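You operate a simulated robot arm through the tools that you are given. There is no shell and no other tool. Be economical: measure what you need, move in short steps, check, and stop when the job is done.

You run a simulated robot arm. Do the job below in one go: nothing can be reset, and whatever is moved stays where it is left.

TASK
Take the silver nut from the desk fifty-six and leave it in the grey tray there. Put the white box that says "seals" from the desk fifty-six on the blue mat on desk sixty-two and the white box labelled "fuses" on the shelf under steel bench. Put the green pad on the desk fifty-nine away on the aisle edge of bench twenty-six. Put the paper ball on the desk fifty-nine away on the bench twenty-six. Put one of the white pouches from the bench fifty-seven on the red tray. Put the white can on the bench fifty-seven. Any order will do. Set down upright: white box, white can.

It is judged by the outcome, as a careful person would: the job done as asked, and still so three seconds after it is handed in. It fails if anything else is knocked over, pushed out of place, dropped, spilled or broken. A push-on lid holds only when it is set on centred and level and pressed home; a screw cap is set on level and turned clockwise until tight.

THE ROBOT
A 7-joint arm with a two-finger parallel gripper on a trunk, on a base that drives. Base frame: it is fixed to the floor where the robot stands at the start and does not move with it; the origin is under the middle of the robot, x ahead of it, y to its left, z up; the surface under the hand at the start is at about z = 76. Units: cm, rad, N and s.
With the tool pointing down near the work surface it reaches from about 18 to 68 cm from the robot's upright axis, wherever it stands. Its first joint turns from -2.496 to 2.496 rad. Places, roughly: aisle edge of bench twenty-six (60x17 cm) [90, 578, 78]; bench fifty-seven [-330, 320, 80]; bench twenty-six [50, 560, 80]; blue mat on desk sixty-two [160, -150, 80]; green pad (6x9x3 cm) [-140, -80, 80]; grey tray (22x15x6 cm) [80, -70, 80]; paper ball (6x5x5 cm) [-160, -90, 80]; red tray (20x15x3 cm) [-260, 340, 80]; shelf under steel bench [350, 230, 30]; silver nut (3x3x2 cm) [50, -10, 80]; white box [75, 0, 75]; white can (7x7x19 cm) [-170, 60, 90]; white pouch [-325, 325, 75]. Payload 3 kg.
The tool frame sits at the grasp point between the pads (the TCP): z along the fingers, y along the line on which they close. The tips reach 3 cm beyond it. The gripper opens to 11 cm. The fingers are 2 cm wide and 1 cm thick; the gripper's body (4.8 by 11.2 cm) begins 5.5 cm behind the TCP.
Orientation is that of the tool frame in the base frame, as [roll, pitch, yaw] about the fixed x, y, z axes, in that order (R = Rz(yaw) Ry(pitch) Rx(roll)). With the fingers straight down and closing along the base's y, the tool's x points along the base's -x, its y along +y and its z along -z.

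THE INTERFACE
- The arm moves only by the tool step_arm. Its argument "moves" is one flat list of numbers, 7 for each row, row after row: the shift along the base's x, y, z in cm, then the turn, a rotation vector about the base's x, y, z in rad, then the gripper command, from -1 (shut) to 1 (fully open), values between in proportion. In form: [dx, dy, dz, rx, ry, rz, grip, dx, dy, dz, rx, ry, rz, grip, ...]. A call has 1 to 10 rows; each row is the pose to reach, as a shift and turn from the pose commanded when the call began. A row lasts 0.2 s, in which the tool goes at most 5 cm and 0.15 rad; a call with a longer step from one row to the next is refused whole, and so is a gripper value outside its range. A pose out of reach is approached as far as the arm can. The call stops where the force on the tool passes 40 N (or 10 N more than at its start, if that is more) or the arm is blocked; 0.2 s more then pass. Each finger travels about 10.8 cm/s and halts on what it meets, pressing with about 39 N; the grip force reading is that of the motor and also rises with nothing between the fingers. The clock runs only during rows and for 0.2 s after the last one: add rows that repeat a pose to give the fingers time. It gives the time, the measured TCP pose, the force on the tool (base axes), the opening and the grip force at its end, in the units of the frame above (readings bear some noise), with the torque about the TCP (base axes, N m) and any sound that the robot's microphone picked up.
- Cameras (640 x 400 px; columns grow to the right, rows downward): "scene" is now at [14.99, 0.49, 168.99]; the picture's right is [0.08, -1.00, -0.00], its down [-0.84, -0.07, -0.53] and it looks along [0.53, 0.04, -0.85] (base axes); focal length 259 px, centre (320, 200). "wrist" rides on the gripper at [7.2, 1.7, -10.3] in the tool frame; the picture's right is [-0.23, 0.97, 0.00], its down [-0.76, -0.18, -0.62] and it looks along [-0.61, -0.14, 0.78] (tool axes); focal length 222 px, centre (320, 200). There is no depth. A picture from a camera that has moved, and an enlarged one, comes with that camera's place and axes in the base frame and with its lens.
- snapshot(camera): a new picture of that camera. It takes no simulated time.
- lift_body(by): slides the trunk up (or, below 0, down) by that many cm; the arm and the scene camera ride with it, the base frame stays. It gives what a move gives, with no picture.
- drive_base(legs): drives the robot by 1 to 6 legs, each [ahead, left, turn to the left] in cm, cm and rad, along the robot's own axes; the way and the turn of a leg run together, so that a leg with both is an arc; at most 150 cm and 3.142 rad a leg. The arm and the cameras ride along, it lands a little off, and it stops where it bumps. It gives what a move gives.
- head_to(pan, tilt): turns the head with the scene camera to pan (to the left, within 1.501 rad either way) and tilt (down, from -0.506 to 1.204), counted from straight ahead of the robot. It gives what a move gives.
- enlarge(camera, box): a new picture of the part [left, top, right, bottom] of that camera's present view, enlarged. It takes no simulated time.
- close_job(): hands the job in; it is judged then, once.

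Work in short steps. Places have to be worked out from the pictures, the camera data and where the tool is seen: move nearer, look again, correct. Check each grasp and each placing, and mend what went wrong. You have 207 turns and 192 pictures in all, those below and enlarged ones among them. Open the gripper and draw the arm clear of the work before you hand the job in, unless the task says otherwise.

The tools are called after "Emit:" as name(argument=value, ...) on one line, values as JSON. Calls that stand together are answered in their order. step_arm: Moves the arm, as the interface text tells. Its arguments: {"type":"object","properties":{"moves":{"type":"array"}},"required":["moves"]} The other tools are called the same way: lift_body (by) slides the trunk up or down; drive_base (legs) drives the base; head_to (pan, tilt) turns the head that bears the scene camera; snapshot (camera) takes a picture; enlarge (camera, box) takes an enlarged picture of a part of a camera's view; close_job () hands the job in.

At the start:

```text
time: 0.0
tool_pos: [76.0, -0.47, 102.75]
ee_rot: [-3.141, 0.0, 3.141]
ft_force: [-0.5, -1.0, -0.2]
wrist_torque: [0.02, -0.02, 0.0]
gripper_width: 10.98
finger_force: 0.1
trunk travel left (down, up): [-82.5, 6.5]
robot x, y, heading: [0.01, -0.2, -0.001]
head pan, tilt: [0.082, 1.007]
```

scene: 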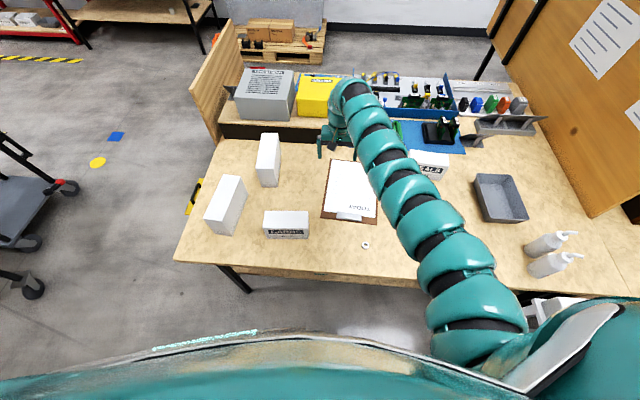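
wrist: 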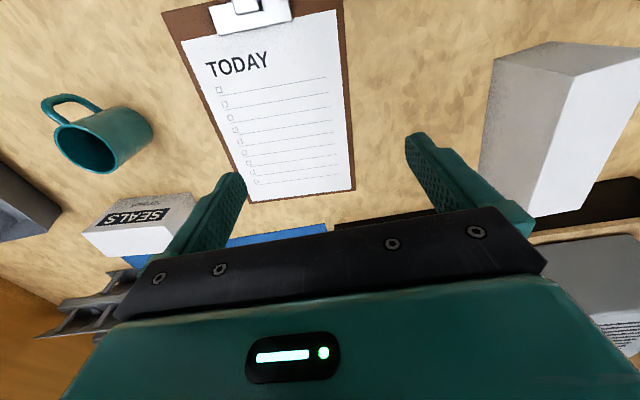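

I start by looking closely at the desk's items (nut, boxes, tray) to read labels and locate them.

Emit:
enlarge(camera="scene", box=[180, 110, 400, 270])

Emit:
enlarge(camera="scene", box=[380, 60, 620, 300])

```text
2.50 times, centred on (290, 190) of scene
camera zoom: at [14.99, 0.49, 168.99], right [0.08, -1.0, 0.0], down [-0.84, -0.07, -0.53], along [0.53, 0.04, -0.85], focal length 649 px, centre (395, 225)
```

zoom: 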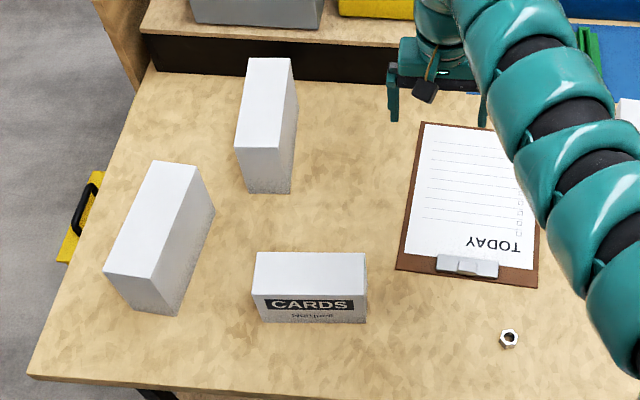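

```text
1.67 times, centred on (500, 180) of scene
camera zoom: at [14.99, 0.49, 168.99], right [0.08, -1.0, 0.0], down [-0.84, -0.07, -0.53], along [0.53, 0.04, -0.85], focal length 432 px, centre (20, 233)
```

zoom: 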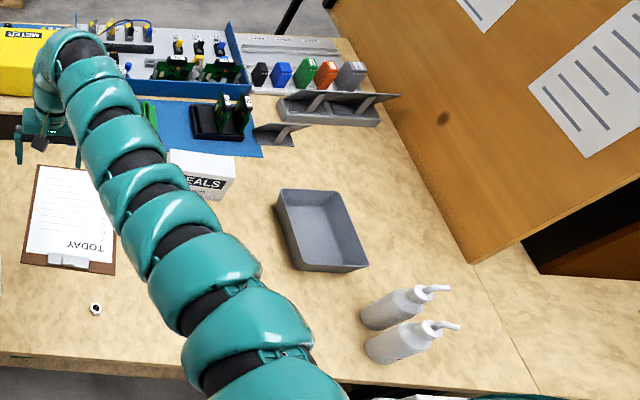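

SEALS sits right of the arm; the other two boxes hide their labels. I look around to learn the surroundings before driving.

Emit:
head_to(pan=-0.9, tilt=0.75)

Emit:
snapshot(camera="scene")

Emit:
head_to(pan=-1.5, tilt=0.5)

Emit:
snapshot(camera="scene")

Emit:
head_to(pan=0.6, tilt=0.4)

Emit:
snapshot(camera="scene")

Emit:
head_to(pan=1.5, tilt=0.4)

Emit:
snapshot(camera="scene")

```text
time: 1.2
tool_pos: [75.99, -0.4, 102.87]
ee_rot: [3.141, -0.001, -3.142]
ft_force: [0.2, 0.4, -0.2]
wrist_torque: [0.05, 0.02, -0.03]
gripper_width: 10.99
finger_force: 0.1
trunk travel left (down, up): [-82.5, 6.5]
robot x, y, heading: [-0.25, -0.02, -0.0]
head pan, tilt: [-0.901, 0.75]
```

```text
187 pictures are left
camera scene: at [13.25, -6.56, 170.95], right [-0.78, -0.62, 0.0], down [-0.42, 0.53, -0.73], along [0.45, -0.57, -0.68], focal length 259 px, centre (320, 200)
```

scene: 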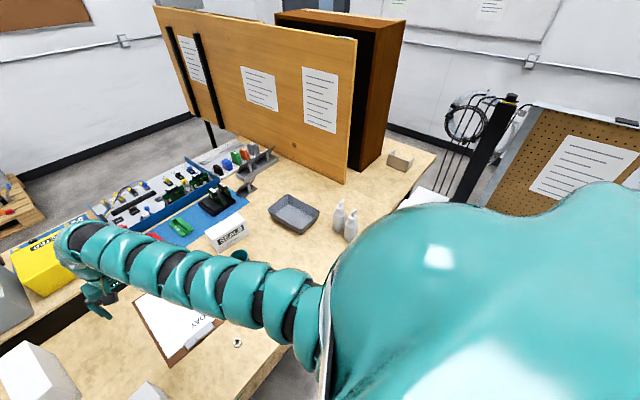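

```text
time: 2.2
tool_pos: [76.04, -0.46, 102.8]
ee_rot: [-3.141, 0.0, 3.141]
ft_force: [-1.1, 0.0, 0.2]
wrist_torque: [-0.02, 0.06, -0.03]
gripper_width: 10.99
finger_force: 0.0
trunk travel left (down, up): [-82.5, 6.5]
robot x, y, heading: [-0.17, 0.19, -0.002]
head pan, tilt: [-1.499, 0.499]
```

```text
186 pictures are left
camera scene: at [8.76, -9.15, 173.15], right [-1.0, -0.07, 0.0], down [-0.03, 0.48, -0.88], along [0.06, -0.88, -0.48], focal length 259 px, centre (320, 200)
```

scene: 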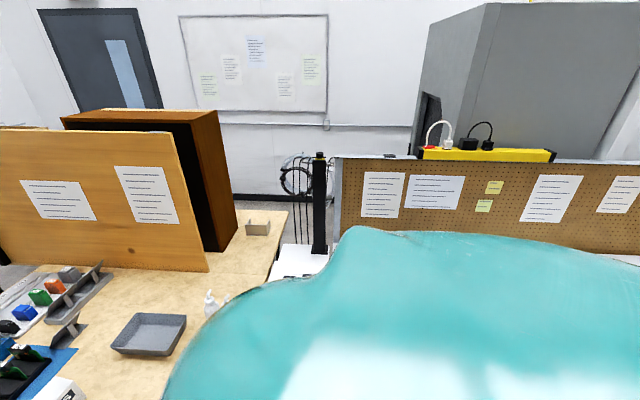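

```text
time: 4.2
tool_pos: [76.13, -0.46, 102.82]
ee_rot: [-3.141, 0.001, -3.141]
ft_force: [0.1, -0.9, -0.6]
wrist_torque: [0.0, 0.02, -0.01]
gripper_width: 10.99
finger_force: 0.1
trunk travel left (down, up): [-82.5, 6.5]
robot x, y, heading: [0.01, -0.15, -0.001]
head pan, tilt: [0.6, 0.4]
```

```text
185 pictures are left
camera scene: at [15.74, 5.16, 174.07], right [0.56, -0.83, 0.0], down [-0.32, -0.22, -0.92], along [0.76, 0.52, -0.39], focal length 259 px, centre (320, 200)
```

scene: 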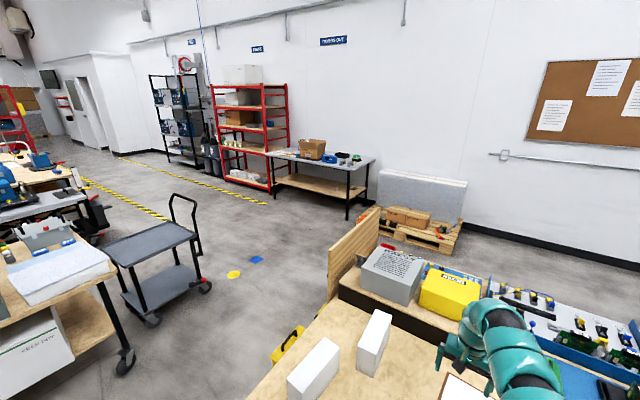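

```text
time: 5.5
tool_pos: [76.07, -0.56, 102.71]
ee_rot: [-3.14, -0.001, 3.141]
ft_force: [-0.5, -0.7, 0.0]
wrist_torque: [-0.02, 0.02, -0.01]
gripper_width: 10.99
finger_force: 0.1
trunk travel left (down, up): [-82.5, 6.5]
robot x, y, heading: [0.24, 0.02, 0.001]
head pan, tilt: [1.499, 0.4]
```

```text
184 pictures are left
camera scene: at [8.77, 9.17, 174.07], right [1.0, -0.07, 0.0], down [-0.03, -0.39, -0.92], along [0.07, 0.92, -0.39], focal length 259 px, centre (320, 200)
```

scene: 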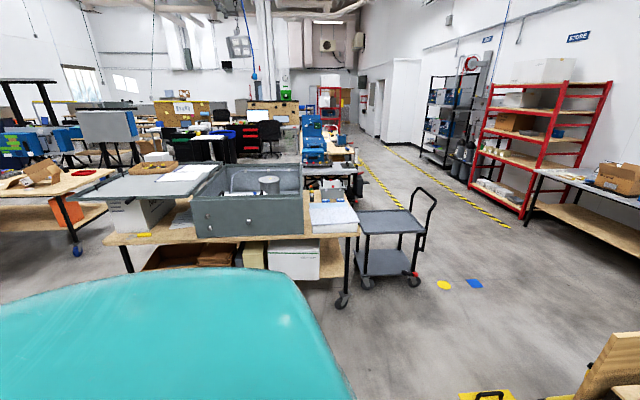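

Steel bench is at the back left; the nut I estimate at (54.3, −13.9). I move the hand above it and look.

Emit:
step_arm(moves=[-3.6, -2.2, 0, 0, 0, 0, 1, -7.2, -4.4, 0, 0, 0, 0, 1, -10.8, -6.6, -2, 0, 0, 0, 1, -14.4, -8.8, -4, 0, 0, 0, 1, -18, -11, -7, 0, 0, 0, 1, -21.7, -13.4, -10, 0, 0, 0, 1, -21.7, -13.4, -12, 0, 0, 0, 0, -21.7, -13.4, -12, 0, 0, 0, 0])

Emit:
snapshot(camera="wrist")

```text
refused: row 5 steps farther than a row can; nothing moved
```

```text
183 pictures are left
camera wrist: at [68.81, 1.2, 113.04], right [0.23, 0.97, 0.0], down [0.76, -0.18, 0.62], along [0.61, -0.14, -0.78], focal length 222 px, centre (320, 200)
```

wrist: 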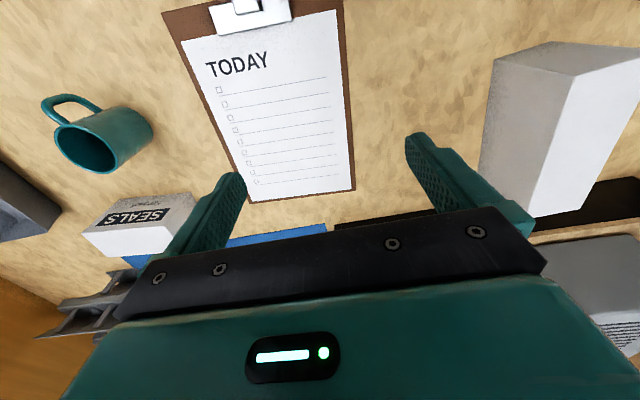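

The row step was too long; I redo it with smaller rows.

Emit:
step_arm(moves=[-3.6, -2.2, 0, 0, 0, 0, 1, -7.2, -4.4, 0, 0, 0, 0, 1, -10.8, -6.6, -2, 0, 0, 0, 1, -14.4, -8.8, -4, 0, 0, 0, 1, -18, -11, -6, 0, 0, 0, 1, -21.7, -13.4, -8, 0, 0, 0, 0.5, -21.7, -13.4, -12, 0, 0, 0, 0, -21.7, -13.4, -12, 0, 0, 0, 0])

Emit:
snapshot(camera="wrist")

```text
time: 7.2
tool_pos: [54.4, -14.04, 90.68]
ee_rot: [-3.142, 0.0, -3.14]
ft_force: [-0.2, 0.9, 0.3]
wrist_torque: [-0.01, 0.02, 0.02]
gripper_width: 5.49
finger_force: 0.0
trunk travel left (down, up): [-82.5, 6.5]
robot x, y, heading: [0.1, -0.15, -0.002]
head pan, tilt: [1.499, 0.4]
```

```text
182 pictures are left
camera wrist: at [47.1, -12.22, 101.05], right [0.23, 0.97, 0.0], down [0.76, -0.18, 0.62], along [0.61, -0.14, -0.78], focal length 222 px, centre (320, 200)
```

wrist: 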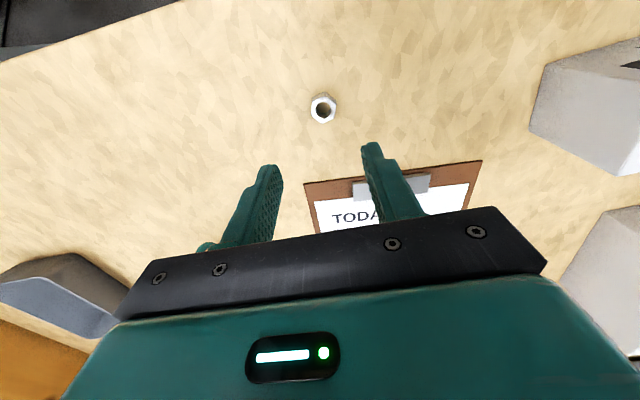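

Nut at about (54.0, −13.4). I descend to TCP z≈79.6 and close.

Emit:
step_arm(moves=[-0.4, 0.6, -4, 0, 0, 0, 0, -0.4, 0.6, -8, 0, 0, 0, 0, -0.4, 0.6, -10, 0, 0, 0, 0, -0.4, 0.6, -11.1, 0, 0, 0, 0, -0.4, 0.6, -11.1, 0, 0, 0, -1, -0.4, 0.6, -11.1, 0, 0, 0, -1, -0.4, 0.6, -11.1, 0, 0, 0, -1, -0.4, 0.6, -8, 0, 0, 0, -1, -0.4, 0.6, -4, 0, 0, 0, -1, -0.4, 0.6, 0, 0, 0, 0, -1])

Emit:
snapshot(camera="wrist")

```text
time: 9.4
tool_pos: [53.99, -13.09, 90.81]
ee_rot: [3.142, -0.001, 3.141]
ft_force: [0.2, 0.7, 0.1]
wrist_torque: [0.01, 0.01, -0.04]
gripper_width: 2.65
finger_force: 39.2
trunk travel left (down, up): [-82.5, 6.5]
robot x, y, heading: [-0.05, 0.53, 0.0]
head pan, tilt: [1.499, 0.4]
```

```text
181 pictures are left
camera wrist: at [46.75, -11.53, 101.08], right [0.23, 0.97, 0.0], down [0.76, -0.18, 0.62], along [0.61, -0.14, -0.78], focal length 222 px, centre (320, 200)
```

wrist: 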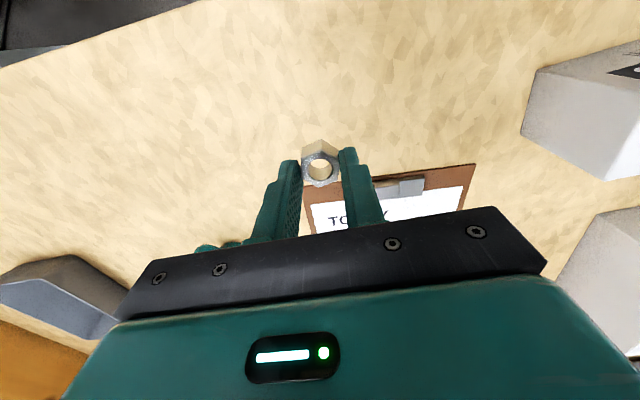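

The nut is gripped (2.65 cm). I raise the hand and shift the base to the right toward the tray.

Emit:
step_arm(moves=[0, 0, 5, 0, 0, 0, -1, 0, 0, 10, 0, 0, 0, -1, 0, 0, 15, 0, 0, 0, -1, 0, 0, 17, 0, 0, 0, -1])

Emit:
drive_base(legs=[[0, -50, 0], [10, 0, 0]])

Emit:
head_to(pan=-0.2, tilt=1.0)

Emit:
snapshot(camera="scene")

Emit:
snapshot(camera="wrist")

```text
time: 10.4
tool_pos: [53.88, -13.48, 101.42]
ee_rot: [-3.137, 0.009, 3.141]
ft_force: [-0.3, 0.0, 0.1]
wrist_torque: [0.01, -0.01, 0.0]
gripper_width: 2.63
finger_force: 38.9
out of reach, approached as far as the arm can: row 3, 4
trunk travel left (down, up): [-82.5, 6.5]
robot x, y, heading: [-0.18, -0.04, 0.001]
head pan, tilt: [1.499, 0.4]
```

```text
time: 14.1
tool_pos: [61.88, -63.22, 101.39]
ee_rot: [-3.137, 0.006, 3.112]
ft_force: [-0.1, -0.4, -0.8]
wrist_torque: [0.02, 0.01, -0.02]
gripper_width: 2.62
finger_force: 39.2
trunk travel left (down, up): [-82.5, 6.5]
robot x, y, heading: [8.41, -48.21, -0.026]
head pan, tilt: [1.499, 0.4]
```

```text
time: 15.9
tool_pos: [61.83, -63.26, 101.41]
ee_rot: [-3.137, 0.007, 3.111]
ft_force: [-0.3, 0.0, -0.4]
wrist_torque: [-0.04, -0.02, 0.0]
gripper_width: 2.55
finger_force: 38.8
trunk travel left (down, up): [-82.5, 6.5]
robot x, y, heading: [8.58, -48.19, -0.023]
head pan, tilt: [-0.201, 1.0]
```

```text
180 pictures are left
camera scene: at [23.29, -50.16, 169.04], right [-0.23, -0.97, 0.0], down [-0.82, 0.19, -0.54], along [0.53, -0.12, -0.84], focal length 259 px, centre (320, 200)
```

scene: 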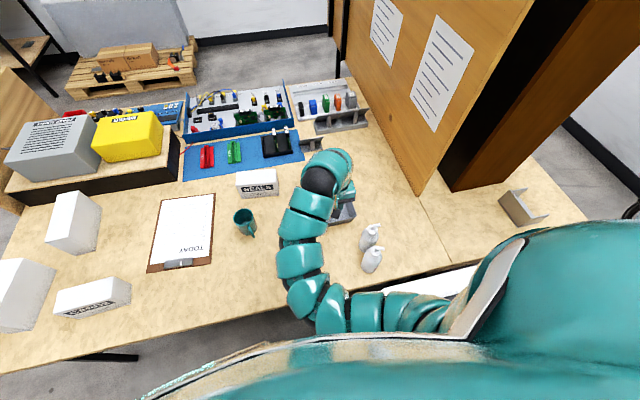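

```text
179 pictures are left
camera wrist: at [54.6, -61.31, 111.64], right [0.26, 0.97, 0.0], down [0.75, -0.2, 0.63], along [0.61, -0.16, -0.78], focal length 222 px, centre (320, 200)
```

wrist: 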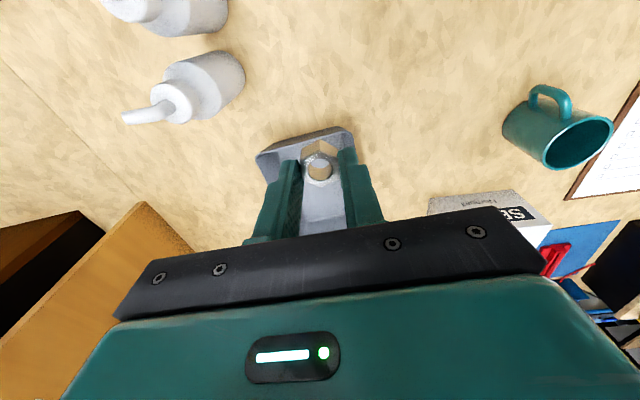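

The tray's near rim lies at x≈67, y −74…−60. I move over (74, −67), lower into it and release.

Emit:
step_arm(moves=[4, -1.3, -1, 0, 0, 0, -1, 8, -2.5, -3, 0, 0, 0, -1, 12, -3.8, -5, 0, 0, 0, -1, 12, -3.8, -9, 0, 0, 0, -1, 12, -3.8, -13, 0, 0, 0, -1, 12, -3.8, -16, 0, 0, 0, -1])

Emit:
snapshot(camera="wrist")

```text
time: 17.3
tool_pos: [73.94, -67.13, 85.4]
ee_rot: [-3.137, 0.008, 3.111]
ft_force: [0.1, 0.1, 0.4]
wrist_torque: [0.03, 0.03, -0.02]
gripper_width: 2.4
finger_force: 38.8
trunk travel left (down, up): [-82.5, 6.5]
robot x, y, heading: [8.84, -48.12, -0.031]
head pan, tilt: [-0.201, 1.0]
```

```text
178 pictures are left
camera wrist: at [66.69, -65.16, 95.64], right [0.26, 0.97, 0.0], down [0.75, -0.2, 0.63], along [0.61, -0.16, -0.78], focal length 222 px, centre (320, 200)
```

wrist: 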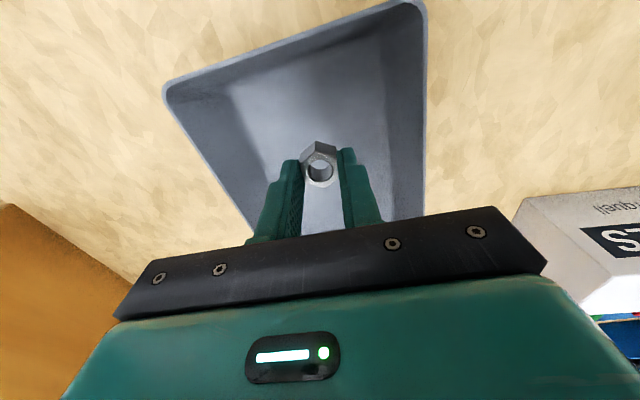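

Well inside the tray. I lower to about z 81 and open moderately, then lift out.

Emit:
step_arm(moves=[0, 0, -3, 0, 0, 0, -1, 0, 0, -4.6, 0, 0, 0, -1, 0, 0, -4.6, 0, 0, 0, -0.2, 0, 0, -4.6, 0, 0, 0, -0.2, 0, 0, -1, 0, 0, 0, -0.2, 0, 0, 4, 0, 0, 0, -0.2, 0, 0, 8, 0, 0, 0, -0.2])

Emit:
snapshot(camera="wrist")

```text
time: 18.9
tool_pos: [73.74, -67.11, 93.45]
ee_rot: [-3.138, 0.007, 3.114]
ft_force: [0.0, -0.3, -0.4]
wrist_torque: [0.0, -0.02, 0.0]
gripper_width: 4.38
finger_force: 0.0
trunk travel left (down, up): [-82.5, 6.5]
robot x, y, heading: [8.38, -48.54, -0.026]
head pan, tilt: [-0.201, 1.0]
```

```text
177 pictures are left
camera wrist: at [66.51, -65.24, 103.68], right [0.26, 0.97, 0.0], down [0.75, -0.2, 0.63], along [0.61, -0.16, -0.78], focal length 222 px, centre (320, 200)
```

wrist: 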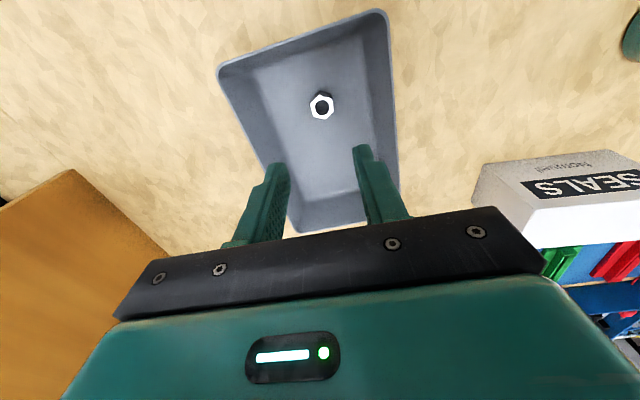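

Nut is in the tray. Next I view the SEALS box: move the hand left at height and look with the wrist camera.

Emit:
step_arm(moves=[0, 4, 3, 0, 0, 0, 0, 0, 8, 6, 0, 0, 0, 0, 0, 12, 9, 0, 0, 0, 0, 0, 16, 11, 0, 0, 0, 0, 0, 20, 11, 0, 0, 0, 0, 0, 24, 11, 0, 0, 0, 0])

Emit:
snapshot(camera="wrist")

Emit:
snapshot(camera="scene")

```text
time: 20.3
tool_pos: [73.76, -43.1, 104.34]
ee_rot: [-3.136, 0.006, 3.111]
ft_force: [0.0, 0.9, 0.5]
wrist_torque: [-0.05, -0.02, -0.01]
gripper_width: 5.51
finger_force: 0.1
trunk travel left (down, up): [-82.5, 6.5]
robot x, y, heading: [8.62, -48.41, -0.03]
head pan, tilt: [-0.201, 1.0]
```

```text
176 pictures are left
camera wrist: at [66.6, -41.14, 114.64], right [0.26, 0.97, 0.0], down [0.75, -0.2, 0.63], along [0.61, -0.17, -0.78], focal length 222 px, centre (320, 200)
```

wrist: 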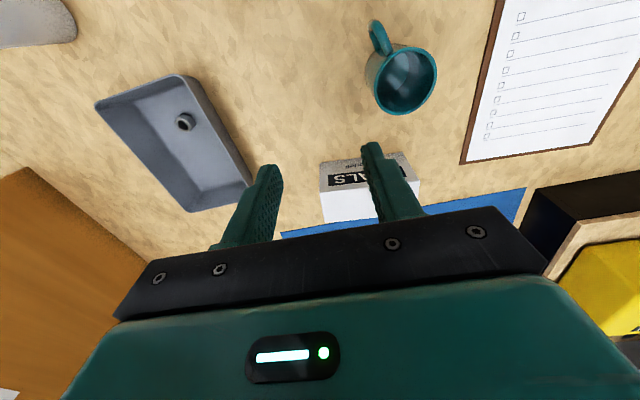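

```text
175 pictures are left
camera scene: at [23.33, -50.09, 169.04], right [-0.23, -0.97, 0.0], down [-0.82, 0.19, -0.54], along [0.53, -0.12, -0.84], focal length 259 px, centre (320, 200)
```

scene: 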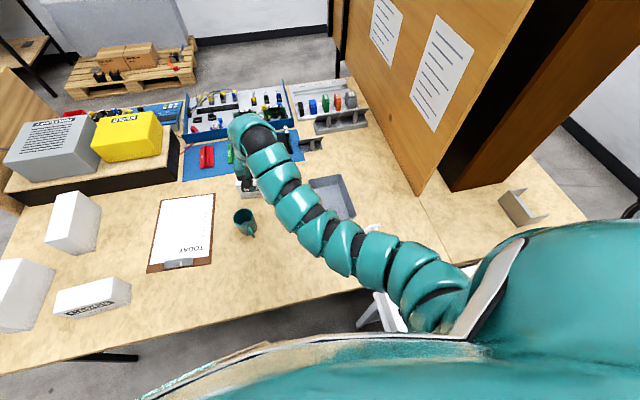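

SEALS box: 17×7×9 cm, centre ≈(92.6, −39), slightly yawed. It is beyond reach, so I tuck the base closer to the desk in small steps.

Emit:
head_to(pan=0.0, tilt=1.2)

Emit:
snapshot(camera="scene")

Emit:
drive_base(legs=[[8, 0, 0.03]])

```text
time: 21.0
tool_pos: [73.87, -43.18, 104.53]
ee_rot: [-3.136, 0.007, 3.111]
ft_force: [0.2, 0.3, 0.1]
wrist_torque: [-0.01, -0.02, -0.02]
gripper_width: 5.52
finger_force: 0.0
trunk travel left (down, up): [-82.5, 6.5]
robot x, y, heading: [8.39, -48.42, -0.029]
head pan, tilt: [0.0, 1.201]
```

```text
174 pictures are left
camera scene: at [22.09, -48.73, 167.79], right [-0.03, -1.0, 0.0], down [-0.93, 0.03, -0.36], along [0.36, -0.01, -0.93], focal length 259 px, centre (320, 200)
```

scene: 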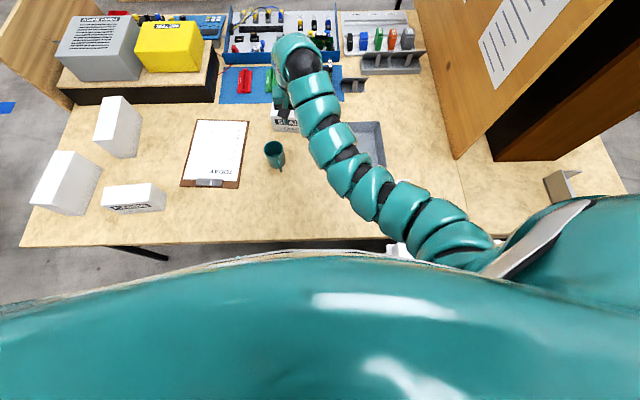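

```text
time: 22.2
tool_pos: [81.61, -41.55, 104.46]
ee_rot: [-3.136, 0.007, 3.129]
ft_force: [-0.9, 1.2, -0.1]
wrist_torque: [0.0, 0.03, 0.01]
gripper_width: 5.5
finger_force: 0.0
trunk travel left (down, up): [-82.5, 6.5]
robot x, y, heading: [16.56, -47.91, -0.009]
head pan, tilt: [0.0, 1.201]
stopped in leg 1: the robot was blocked; the commanded pose is now the measured one
```

Blocked at x≈16.6, perhaps by the drawers under the desk on the right. I back off a little, shift left and try again.

Emit:
drive_base(legs=[[-2, 0, 0], [0, 30, 0], [5, 0, 0]])

Emit:
snapshot(camera="scene")

```text
time: 25.2
tool_pos: [85.1, -11.49, 104.22]
ee_rot: [-3.136, 0.007, 3.131]
ft_force: [0.4, 0.2, -0.5]
wrist_torque: [-0.01, 0.02, 0.0]
gripper_width: 5.49
finger_force: 0.0
trunk travel left (down, up): [-82.5, 6.5]
robot x, y, heading: [19.9, -17.66, -0.007]
head pan, tilt: [0.0, 1.201]
```

```text
173 pictures are left
camera scene: at [33.65, -18.01, 167.76], right [-0.01, -1.0, 0.0], down [-0.93, 0.01, -0.36], along [0.36, 0.0, -0.93], focal length 259 px, centre (320, 200)
```

scene: 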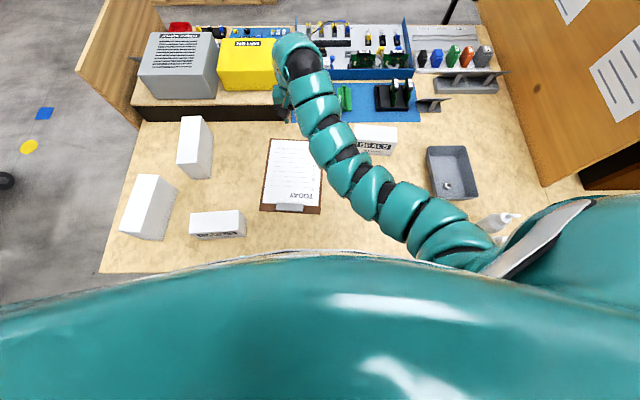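

That worked (x=19.9). I retract the tool slightly first, then inch further ahead.

Emit:
step_arm(moves=[-4, -2, 1, 0, 0, 0, 0, -8, -4, 2, 0, 0, 0, 0, -12, -6, 2, 0, 0, 0, 0])

Emit:
drive_base(legs=[[6, 0, 0], [5, 0, 0]])

```text
time: 26.0
tool_pos: [76.24, -16.69, 102.32]
ee_rot: [-3.137, 0.031, 3.133]
ft_force: [0.1, 0.0, 0.1]
wrist_torque: [0.01, 0.02, 0.01]
gripper_width: 5.48
finger_force: 0.1
out of reach, approached as far as the arm can: row 1, 2, 3
trunk travel left (down, up): [-82.5, 6.5]
robot x, y, heading: [19.57, -17.71, -0.012]
head pan, tilt: [0.0, 1.201]
```

```text
time: 27.5
tool_pos: [87.6, -16.7, 102.44]
ee_rot: [-3.136, 0.029, 3.132]
ft_force: [0.8, -0.3, -0.8]
wrist_torque: [-0.01, 0.05, 0.0]
gripper_width: 5.49
finger_force: 0.0
trunk travel left (down, up): [-82.5, 6.5]
robot x, y, heading: [30.59, -17.89, -0.009]
head pan, tilt: [0.0, 1.201]
```

Base now at x=30.6, in reach. I turn the tool so it closes across the box's short side and move over it.

Emit:
step_arm(moves=[0.5, -2.25, 0, 0, 0, 0.145, 0.5, 1, -4.5, 0, 0, 0, 0.29, 1, 1.5, -6.75, 0, 0, 0, 0.435, 1, 2, -9, 0, 0, 0, 0.58, 1, 2.5, -11.25, 0, 0, 0, 0.725, 1, 3, -13.5, 0, 0, 0, 0.87, 1, 3.5, -15.75, 0, 0, 0, 1.015, 1, 4, -18, 0, 0, 0, 1.16, 1, 4.5, -20.25, 0, 0, 0, 1.305, 1, 5, -22.5, 0, 0, 0, 1.45, 1])

Emit:
snapshot(camera="wrist")

Emit:
snapshot(camera="scene")

```text
time: 29.7
tool_pos: [91.48, -42.21, 100.95]
ee_rot: [-3.134, 0.031, -1.701]
ft_force: [0.1, -0.4, 0.3]
wrist_torque: [0.03, 0.02, -0.02]
gripper_width: 10.99
finger_force: 0.0
out of reach, approached as far as the arm can: row 5, 6, 7, 8, 9, 10
trunk travel left (down, up): [-82.5, 6.5]
robot x, y, heading: [30.87, -17.55, -0.011]
head pan, tilt: [0.0, 1.201]
```

```text
172 pictures are left
camera wrist: at [88.69, -49.51, 110.91], right [-0.94, 0.35, 0.0], down [0.27, 0.71, 0.65], along [0.23, 0.61, -0.76], focal length 222 px, centre (320, 200)
```

wrist: 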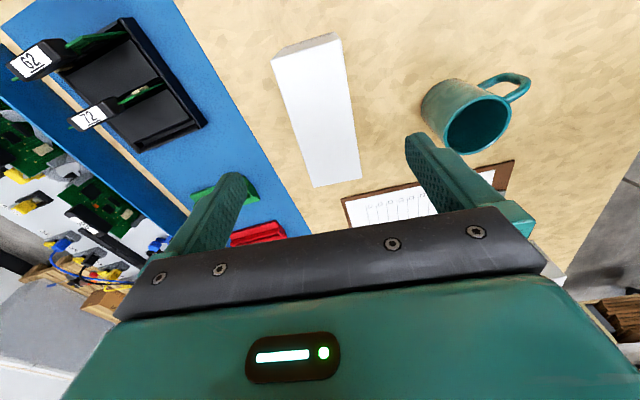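

```text
171 pictures are left
camera scene: at [44.36, -18.45, 167.78], right [-0.01, -1.0, 0.0], down [-0.93, 0.01, -0.36], along [0.36, 0.0, -0.93], focal length 259 px, centre (320, 200)
```

scene: 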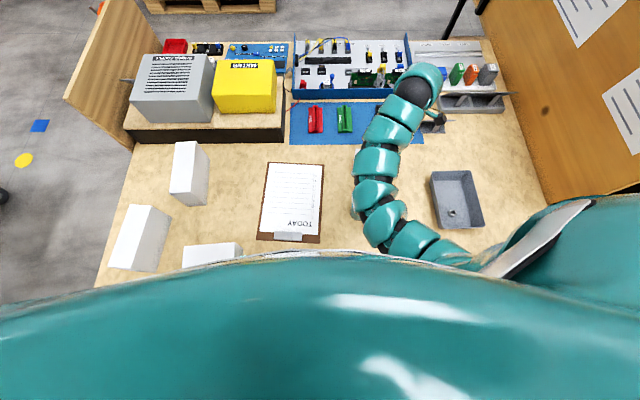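

The box top centre is ≈(92.0, −39.0) and yaw matches. I descend partway and check where the tool really is.

Emit:
step_arm(moves=[-0.3, 0, -4, 0, 0, 0, 1, -0.6, 0, -8, 0, 0, 0, 1])

Emit:
snapshot(camera="wrist")

```text
time: 30.3
tool_pos: [90.76, -41.98, 92.91]
ee_rot: [-3.136, 0.032, -1.7]
ft_force: [-0.3, -0.7, -0.1]
wrist_torque: [0.01, 0.03, 0.0]
gripper_width: 11.01
finger_force: 0.0
trunk travel left (down, up): [-82.5, 6.5]
robot x, y, heading: [30.65, -18.15, -0.01]
head pan, tilt: [0.0, 1.201]
```

```text
170 pictures are left
camera wrist: at [88.14, -49.36, 102.91], right [-0.94, 0.35, 0.0], down [0.27, 0.71, 0.65], along [0.23, 0.61, -0.76], focal length 222 px, centre (320, 200)
```

wrist: 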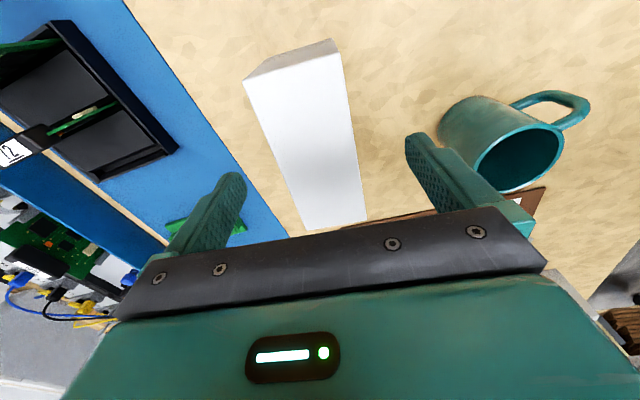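

Commanded pose resets to the measured one. I centre on (92.0, −39.1), level the tool, descend to z≈81 and grip.

Emit:
step_arm(moves=[1.2, 2.9, -1, -0.032, 0.004, 0, 1, 1.2, 2.9, -5, -0.032, 0.004, 0, 1, 1.2, 2.9, -9, -0.032, 0.004, 0, 1, 1.2, 2.9, -11.9, -0.032, 0.004, 0, 1, 1.2, 2.9, -11.9, -0.032, 0.004, 0, -1, 1.2, 2.9, -11.9, -0.032, 0.004, 0, -1, 1.2, 2.9, -11.9, -0.032, 0.004, 0, -1, 1.2, 2.9, -9, -0.032, 0.004, 0, -1])

Emit:
snapshot(camera="wrist")

```text
time: 32.1
tool_pos: [91.98, -39.13, 84.06]
ee_rot: [-3.136, 0.0, -1.701]
ft_force: [-0.5, 1.0, -2.4]
wrist_torque: [0.02, -0.03, -0.01]
gripper_width: 6.98
finger_force: 38.9
trunk travel left (down, up): [-82.5, 6.5]
robot x, y, heading: [30.66, -18.0, -0.006]
head pan, tilt: [0.0, 1.201]
```

```text
169 pictures are left
camera wrist: at [89.33, -46.15, 94.2], right [-0.94, 0.35, 0.0], down [0.27, 0.73, 0.62], along [0.22, 0.58, -0.78], focal length 222 px, centre (320, 200)
```

wrist: 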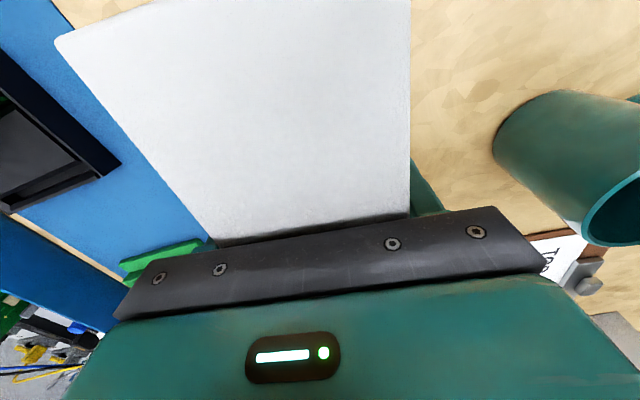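

SEALS is held securely (7.0 cm, ~2.4 N). I lift it high, retract, and back out of the desk.

Emit:
step_arm(moves=[0, 0, 5, 0, 0, 0, -1, 0, 0, 10, 0, 0, 0, -1, -1, 1, 14, 0, 0, 0, -1, -4, 3, 16, 0, 0, 0, -1, -8, 4, 17, 0, 0, 0, -1, -12, 4, 18, 0, 0, 0, -1])

Emit:
drive_base(legs=[[-40, 0, 0]])

Emit:
head_to(pan=-1.2, tilt=0.3)

Emit:
snapshot(camera="scene")

```text
time: 33.5
tool_pos: [80.0, -35.14, 101.92]
ee_rot: [-3.136, 0.001, -1.701]
ft_force: [0.4, 0.2, -3.2]
wrist_torque: [0.0, 0.0, 0.01]
gripper_width: 6.98
finger_force: 39.2
trunk travel left (down, up): [-82.5, 6.5]
robot x, y, heading: [30.83, -18.01, -0.007]
head pan, tilt: [0.0, 1.201]
```

```text
time: 36.0
tool_pos: [40.04, -34.69, 101.94]
ee_rot: [-3.136, 0.0, -1.698]
ft_force: [-1.3, -0.2, -2.7]
wrist_torque: [-0.01, -0.01, 0.0]
gripper_width: 6.99
finger_force: 39.0
trunk travel left (down, up): [-82.5, 6.5]
robot x, y, heading: [-9.11, -17.72, -0.006]
head pan, tilt: [0.0, 1.201]
```

```text
time: 37.4
tool_pos: [40.22, -34.65, 101.91]
ee_rot: [-3.137, 0.0, -1.698]
ft_force: [0.2, 0.4, -3.7]
wrist_torque: [-0.01, 0.01, -0.01]
gripper_width: 7.0
finger_force: 38.7
trunk travel left (down, up): [-82.5, 6.5]
robot x, y, heading: [-9.06, -17.79, -0.012]
head pan, tilt: [-1.201, 0.3]
```

```text
168 pictures are left
camera scene: at [2.25, -26.47, 174.99], right [-0.93, -0.35, 0.0], down [-0.11, 0.28, -0.96], along [0.34, -0.89, -0.3], focal length 259 px, centre (320, 200)
```

scene: 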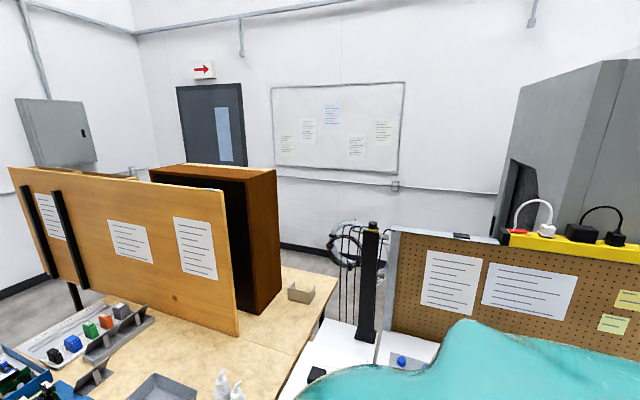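

Desk 62 appears to lie behind the partition. I drive around the left end of desk 56 into the back aisle and look from there.

Emit:
drive_base(legs=[[0, 125, 0], [150, 0, 0], [30, 0, -1.57]])

Emit:
head_to(pan=0.0, tilt=0.5)

Emit:
snapshot(camera="scene")

```text
time: 48.3
tool_pos: [145.18, 90.57, 101.63]
ee_rot: [-3.141, -0.003, -1.692]
ft_force: [0.6, 0.1, -3.3]
wrist_torque: [0.01, 0.08, -0.01]
gripper_width: 6.97
finger_force: 38.8
trunk travel left (down, up): [-82.5, 6.5]
robot x, y, heading: [94.92, 106.96, 0.003]
head pan, tilt: [-1.201, 0.3]
stopped in leg 2: the robot was blocked; the commanded pose is now the measured one
```

```text
time: 49.7
tool_pos: [144.59, 90.65, 101.99]
ee_rot: [-3.139, 0.001, -1.691]
ft_force: [0.2, -0.1, -3.0]
wrist_torque: [0.0, 0.0, -0.01]
gripper_width: 6.99
finger_force: 39.0
trunk travel left (down, up): [-82.5, 6.5]
robot x, y, heading: [95.47, 107.15, 0.0]
head pan, tilt: [0.0, 0.499]
```

```text
167 pictures are left
camera scene: at [112.33, 107.2, 173.15], right [0.0, -1.0, 0.0], down [-0.48, 0.0, -0.88], along [0.88, 0.0, -0.48], focal length 259 px, centre (320, 200)
```

scene: 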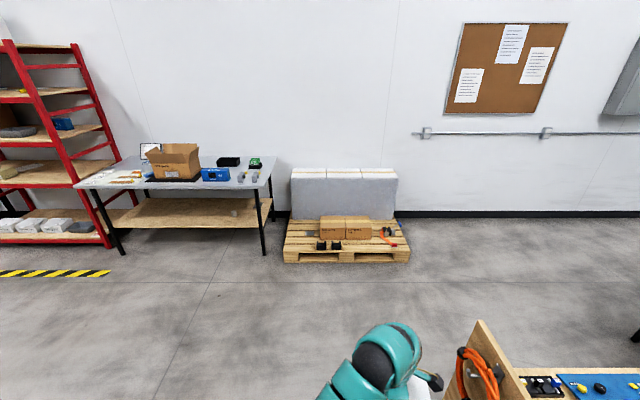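

Something blocked the base at x≈95. I look down to find it.

Emit:
head_to(pan=-0.6, tilt=1.1)

Emit:
snapshot(camera="scene")

Emit:
snapshot(camera="wrist")

```text
time: 50.7
tool_pos: [144.6, 90.7, 101.75]
ee_rot: [-3.137, -0.001, -1.691]
ft_force: [0.1, -0.7, -1.8]
wrist_torque: [0.03, -0.03, 0.0]
gripper_width: 7.0
finger_force: 39.3
trunk travel left (down, up): [-82.5, 6.5]
robot x, y, heading: [95.49, 107.35, 0.0]
head pan, tilt: [-0.6, 1.1]
```

```text
166 pictures are left
camera scene: at [108.44, 103.64, 168.39], right [-0.56, -0.83, 0.0], down [-0.74, 0.5, -0.45], along [0.38, -0.26, -0.89], focal length 259 px, centre (320, 200)
```

scene: 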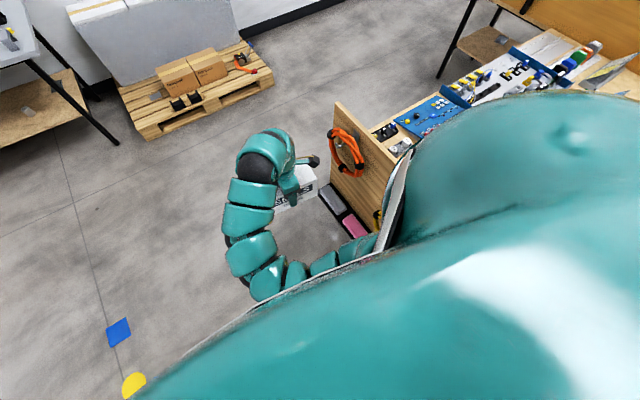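

```text
165 pictures are left
camera wrist: at [142.07, 83.65, 112.16], right [-0.94, 0.34, 0.0], down [0.27, 0.74, 0.62], along [0.22, 0.58, -0.78], focal length 222 px, centre (320, 200)
```

wrist: 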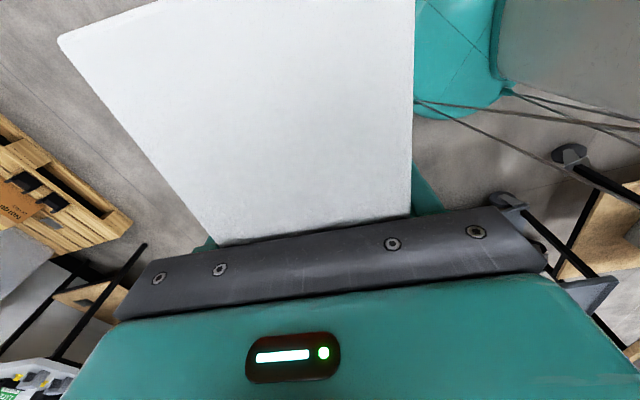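

The base is against something near the desk's left side (holders/yellow case). I shift left 30 cm and look at it.

Emit:
drive_base(legs=[[0, 30, 0]])

Emit:
head_to(pan=-1.3, tilt=0.9)

Emit:
snapshot(camera="scene")

Emit:
snapshot(camera="wrist")

```text
time: 52.7
tool_pos: [144.64, 120.73, 102.0]
ee_rot: [-3.138, -0.003, -1.693]
ft_force: [-0.5, 0.0, -2.8]
wrist_torque: [0.01, 0.01, 0.01]
gripper_width: 6.99
finger_force: 38.6
trunk travel left (down, up): [-82.5, 6.5]
robot x, y, heading: [95.21, 137.52, -0.004]
head pan, tilt: [-0.6, 1.1]
```

```text
time: 53.8
tool_pos: [144.6, 120.45, 101.87]
ee_rot: [-3.137, 0.0, -1.693]
ft_force: [0.3, -1.5, -2.7]
wrist_torque: [0.0, 0.0, 0.01]
gripper_width: 6.95
finger_force: 38.7
trunk travel left (down, up): [-82.5, 6.5]
robot x, y, heading: [95.07, 137.56, -0.001]
head pan, tilt: [-1.3, 0.901]
```

```text
164 pictures are left
camera scene: at [105.27, 129.99, 169.76], right [-0.96, -0.27, 0.0], down [-0.21, 0.76, -0.62], along [0.17, -0.6, -0.78], focal length 259 px, centre (320, 200)
```

scene: 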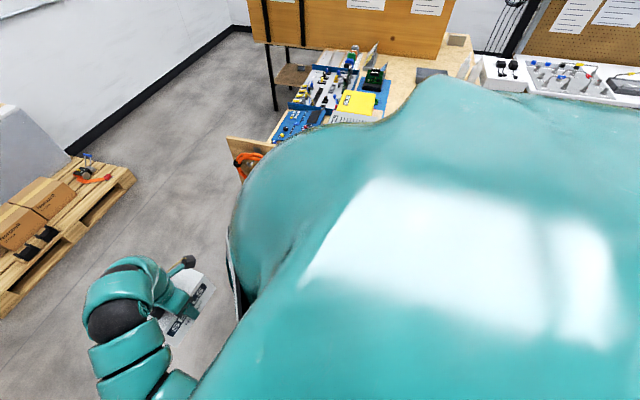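

```text
163 pictures are left
camera wrist: at [142.06, 113.65, 112.16], right [-0.94, 0.34, 0.0], down [0.27, 0.73, 0.62], along [0.22, 0.58, -0.78], focal length 222 px, centre (320, 200)
```

wrist: 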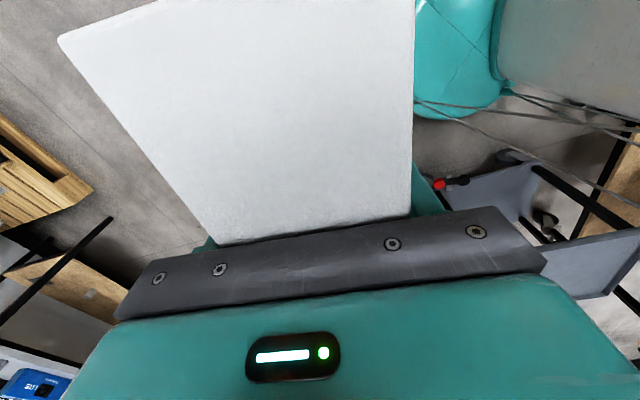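

I proceed ahead along this aisle to beyond the desk, then look back at the desk's side and toward desk 62.

Emit:
drive_base(legs=[[100, -7, 0], [35, 0, 0], [0, 0, -1.57]])

Emit:
head_to(pan=0.0, tilt=0.5)

Emit:
snapshot(camera="scene")

Emit:
head_to(pan=-1.1, tilt=0.6)

Emit:
snapshot(camera="scene")

```text
time: 64.7
tool_pos: [212.9, 81.1, 101.84]
ee_rot: [-3.138, 0.001, 3.023]
ft_force: [0.6, -0.4, -2.5]
wrist_torque: [0.01, 0.0, -0.01]
gripper_width: 6.98
finger_force: 38.9
trunk travel left (down, up): [-82.5, 6.5]
robot x, y, heading: [229.42, 130.32, -1.572]
head pan, tilt: [-1.3, 0.901]
```

```text
time: 66.2
tool_pos: [213.02, 81.09, 101.91]
ee_rot: [-3.138, -0.002, 3.02]
ft_force: [0.1, 0.4, -2.6]
wrist_torque: [-0.01, -0.04, 0.01]
gripper_width: 6.99
finger_force: 38.6
trunk travel left (down, up): [-82.5, 6.5]
robot x, y, heading: [229.53, 130.67, -1.575]
head pan, tilt: [0.0, 0.499]
```

```text
162 pictures are left
camera scene: at [229.71, 113.36, 173.15], right [-1.0, 0.0, 0.0], down [0.0, 0.48, -0.88], along [0.0, -0.88, -0.48], focal length 259 px, centre (320, 200)
```

scene: 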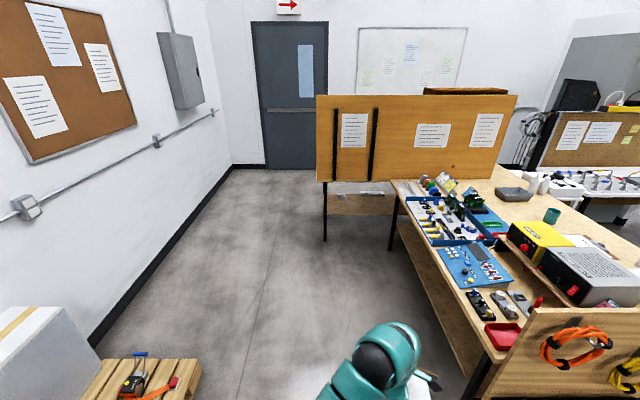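

```text
time: 67.5
tool_pos: [213.05, 81.02, 101.98]
ee_rot: [-3.137, 0.0, 3.021]
ft_force: [0.0, 0.2, -2.8]
wrist_torque: [0.02, -0.04, 0.0]
gripper_width: 6.94
finger_force: 39.1
trunk travel left (down, up): [-82.5, 6.5]
robot x, y, heading: [229.67, 130.65, -1.573]
head pan, tilt: [-1.1, 0.6]
```

```text
161 pictures are left
camera scene: at [221.85, 118.44, 172.24], right [-0.45, 0.89, 0.0], down [0.5, 0.26, -0.82], along [-0.74, -0.37, -0.57], focal length 259 px, centre (320, 200)
```

scene: 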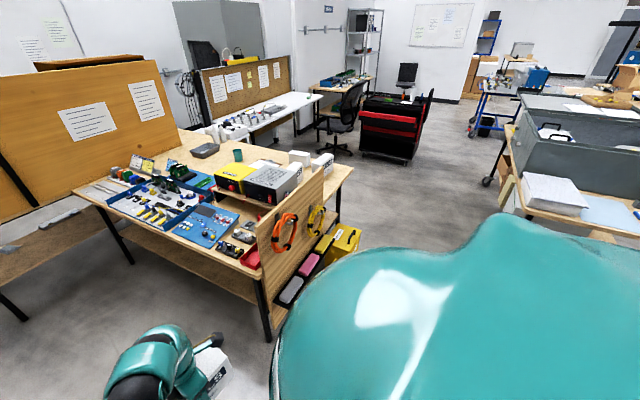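

The yellow case and holders look in place. I check the labels of the two other boxes from here.

Emit:
enlarge(camera="scene", box=[200, 130, 380, 250])

Emit:
drive_base(legs=[[0, 5, 0], [150, 0, 0], [50, 0, 0]])

Emit:
head_to(pan=-0.8, tilt=0.6)

Emit:
snapshot(camera="scene")

```text
3.33 times, centred on (290, 190) of scene
camera zoom: at [221.85, 118.44, 172.24], right [-0.45, 0.89, 0.0], down [0.5, 0.26, -0.82], along [-0.74, -0.37, -0.57], focal length 865 px, centre (420, 233)
```

zoom: 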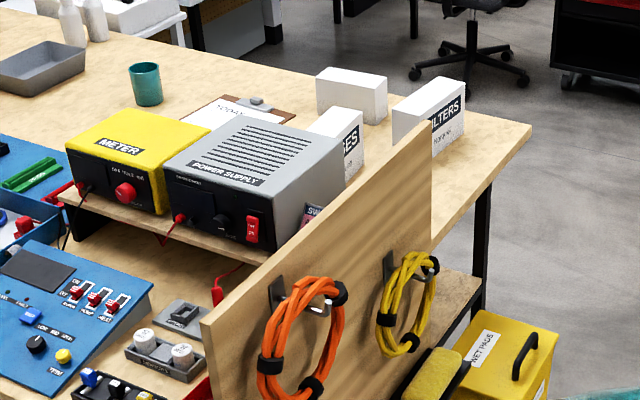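

```text
time: 77.0
tool_pos: [218.45, -95.28, 101.85]
ee_rot: [3.12, 0.0, 3.015]
ft_force: [4.6, 14.4, 3.7]
wrist_torque: [-1.86, 0.53, 0.2]
gripper_width: 6.98
finger_force: 38.9
trunk travel left (down, up): [-82.5, 6.5]
robot x, y, heading: [234.66, -46.86, -1.571]
head pan, tilt: [-1.1, 0.6]
stopped in leg 3: the force on the tool passed its limit at 308 N (the readings are from after the stop); the commanded pose is now the measured one
```

```text
time: 77.8
tool_pos: [218.42, -95.37, 101.87]
ee_rot: [3.121, 0.0, 3.014]
ft_force: [6.0, 18.6, -2.2]
wrist_torque: [-1.93, 0.66, 0.31]
gripper_width: 6.99
finger_force: 39.2
trunk travel left (down, up): [-82.5, 6.5]
robot x, y, heading: [234.57, -46.63, -1.565]
head pan, tilt: [-0.799, 0.6]
```

```text
159 pictures are left
camera scene: at [228.77, -60.68, 172.27], right [-0.7, 0.72, 0.0], down [0.4, 0.39, -0.83], along [-0.59, -0.58, -0.56], focal length 259 px, centre (320, 200)
```

scene: 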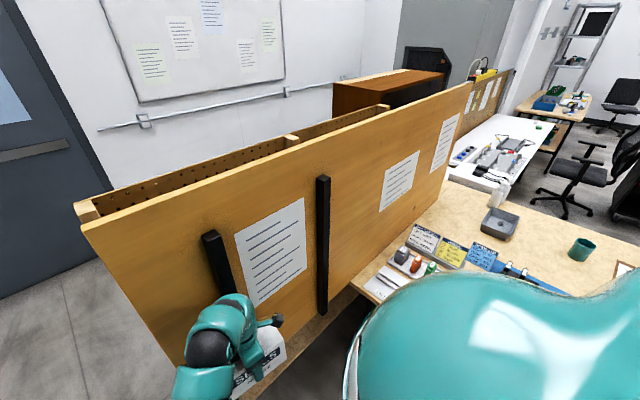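

The held box touched the partition wall, which extends to x≈235. I back off at once and check the grip.

Emit:
drive_base(legs=[[-20, 0, 0]])

Emit:
snapshot(camera="wrist")

Emit:
snapshot(camera="scene")

```text
time: 79.4
tool_pos: [218.27, -75.19, 101.71]
ee_rot: [3.122, 0.002, 3.014]
ft_force: [-0.2, -0.5, -2.9]
wrist_torque: [-0.01, 0.0, 0.01]
gripper_width: 6.98
finger_force: 39.3
trunk travel left (down, up): [-82.5, 6.5]
robot x, y, heading: [234.77, -26.47, -1.568]
head pan, tilt: [-0.799, 0.6]
```

```text
158 pictures are left
camera wrist: at [211.31, -72.93, 112.14], right [0.35, 0.94, 0.02], down [0.73, -0.29, 0.62], along [0.59, -0.2, -0.78], focal length 222 px, centre (320, 200)
```

wrist: 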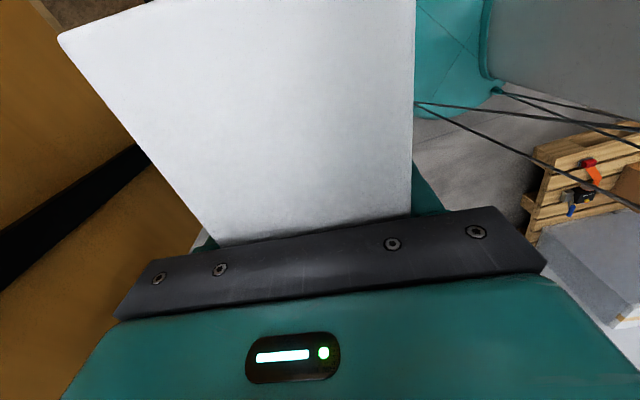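

```text
157 pictures are left
camera scene: at [228.59, -40.78, 172.25], right [-0.7, 0.72, 0.0], down [0.4, 0.39, -0.83], along [-0.59, -0.58, -0.56], focal length 259 px, centre (320, 200)
```

scene: 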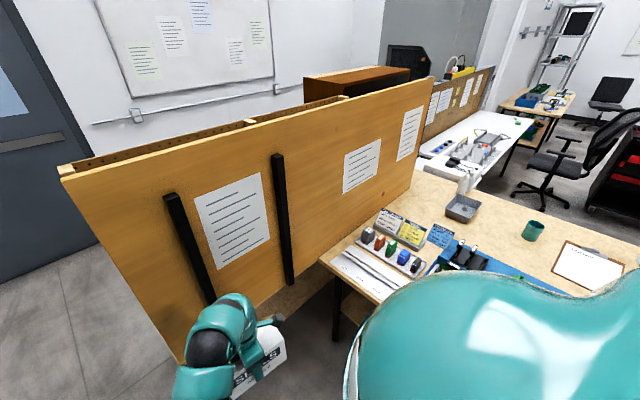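

Grip unaffected. I shift well left (x≈295) and then go down past the partition end, stopping to look.

Emit:
drive_base(legs=[[0, 58, 0], [140, 0, 0]])

Emit:
head_to(pan=-1.1, tilt=0.6)

Emit:
snapshot(camera="scene")

```text
time: 89.2
tool_pos: [279.11, -213.9, 101.76]
ee_rot: [3.12, 0.0, 3.024]
ft_force: [-0.2, 0.7, -3.2]
wrist_torque: [-0.01, 0.03, 0.01]
gripper_width: 6.98
finger_force: 39.3
trunk travel left (down, up): [-82.5, 6.5]
robot x, y, heading: [295.19, -164.92, -1.558]
head pan, tilt: [-0.799, 0.6]
```

```text
time: 90.0
tool_pos: [279.04, -214.08, 101.71]
ee_rot: [3.12, 0.0, 3.023]
ft_force: [-0.1, 0.3, -2.7]
wrist_torque: [-0.02, 0.01, -0.02]
gripper_width: 7.0
finger_force: 38.6
trunk travel left (down, up): [-82.5, 6.5]
robot x, y, heading: [294.99, -164.87, -1.557]
head pan, tilt: [-1.1, 0.6]
```

```text
156 pictures are left
camera scene: at [287.43, -177.23, 172.24], right [-0.47, 0.88, 0.0], down [0.5, 0.26, -0.82], along [-0.73, -0.38, -0.57], focal length 259 px, centre (320, 200)
```

scene: 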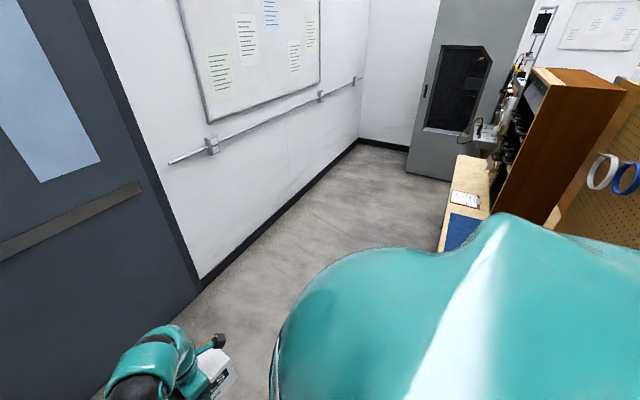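

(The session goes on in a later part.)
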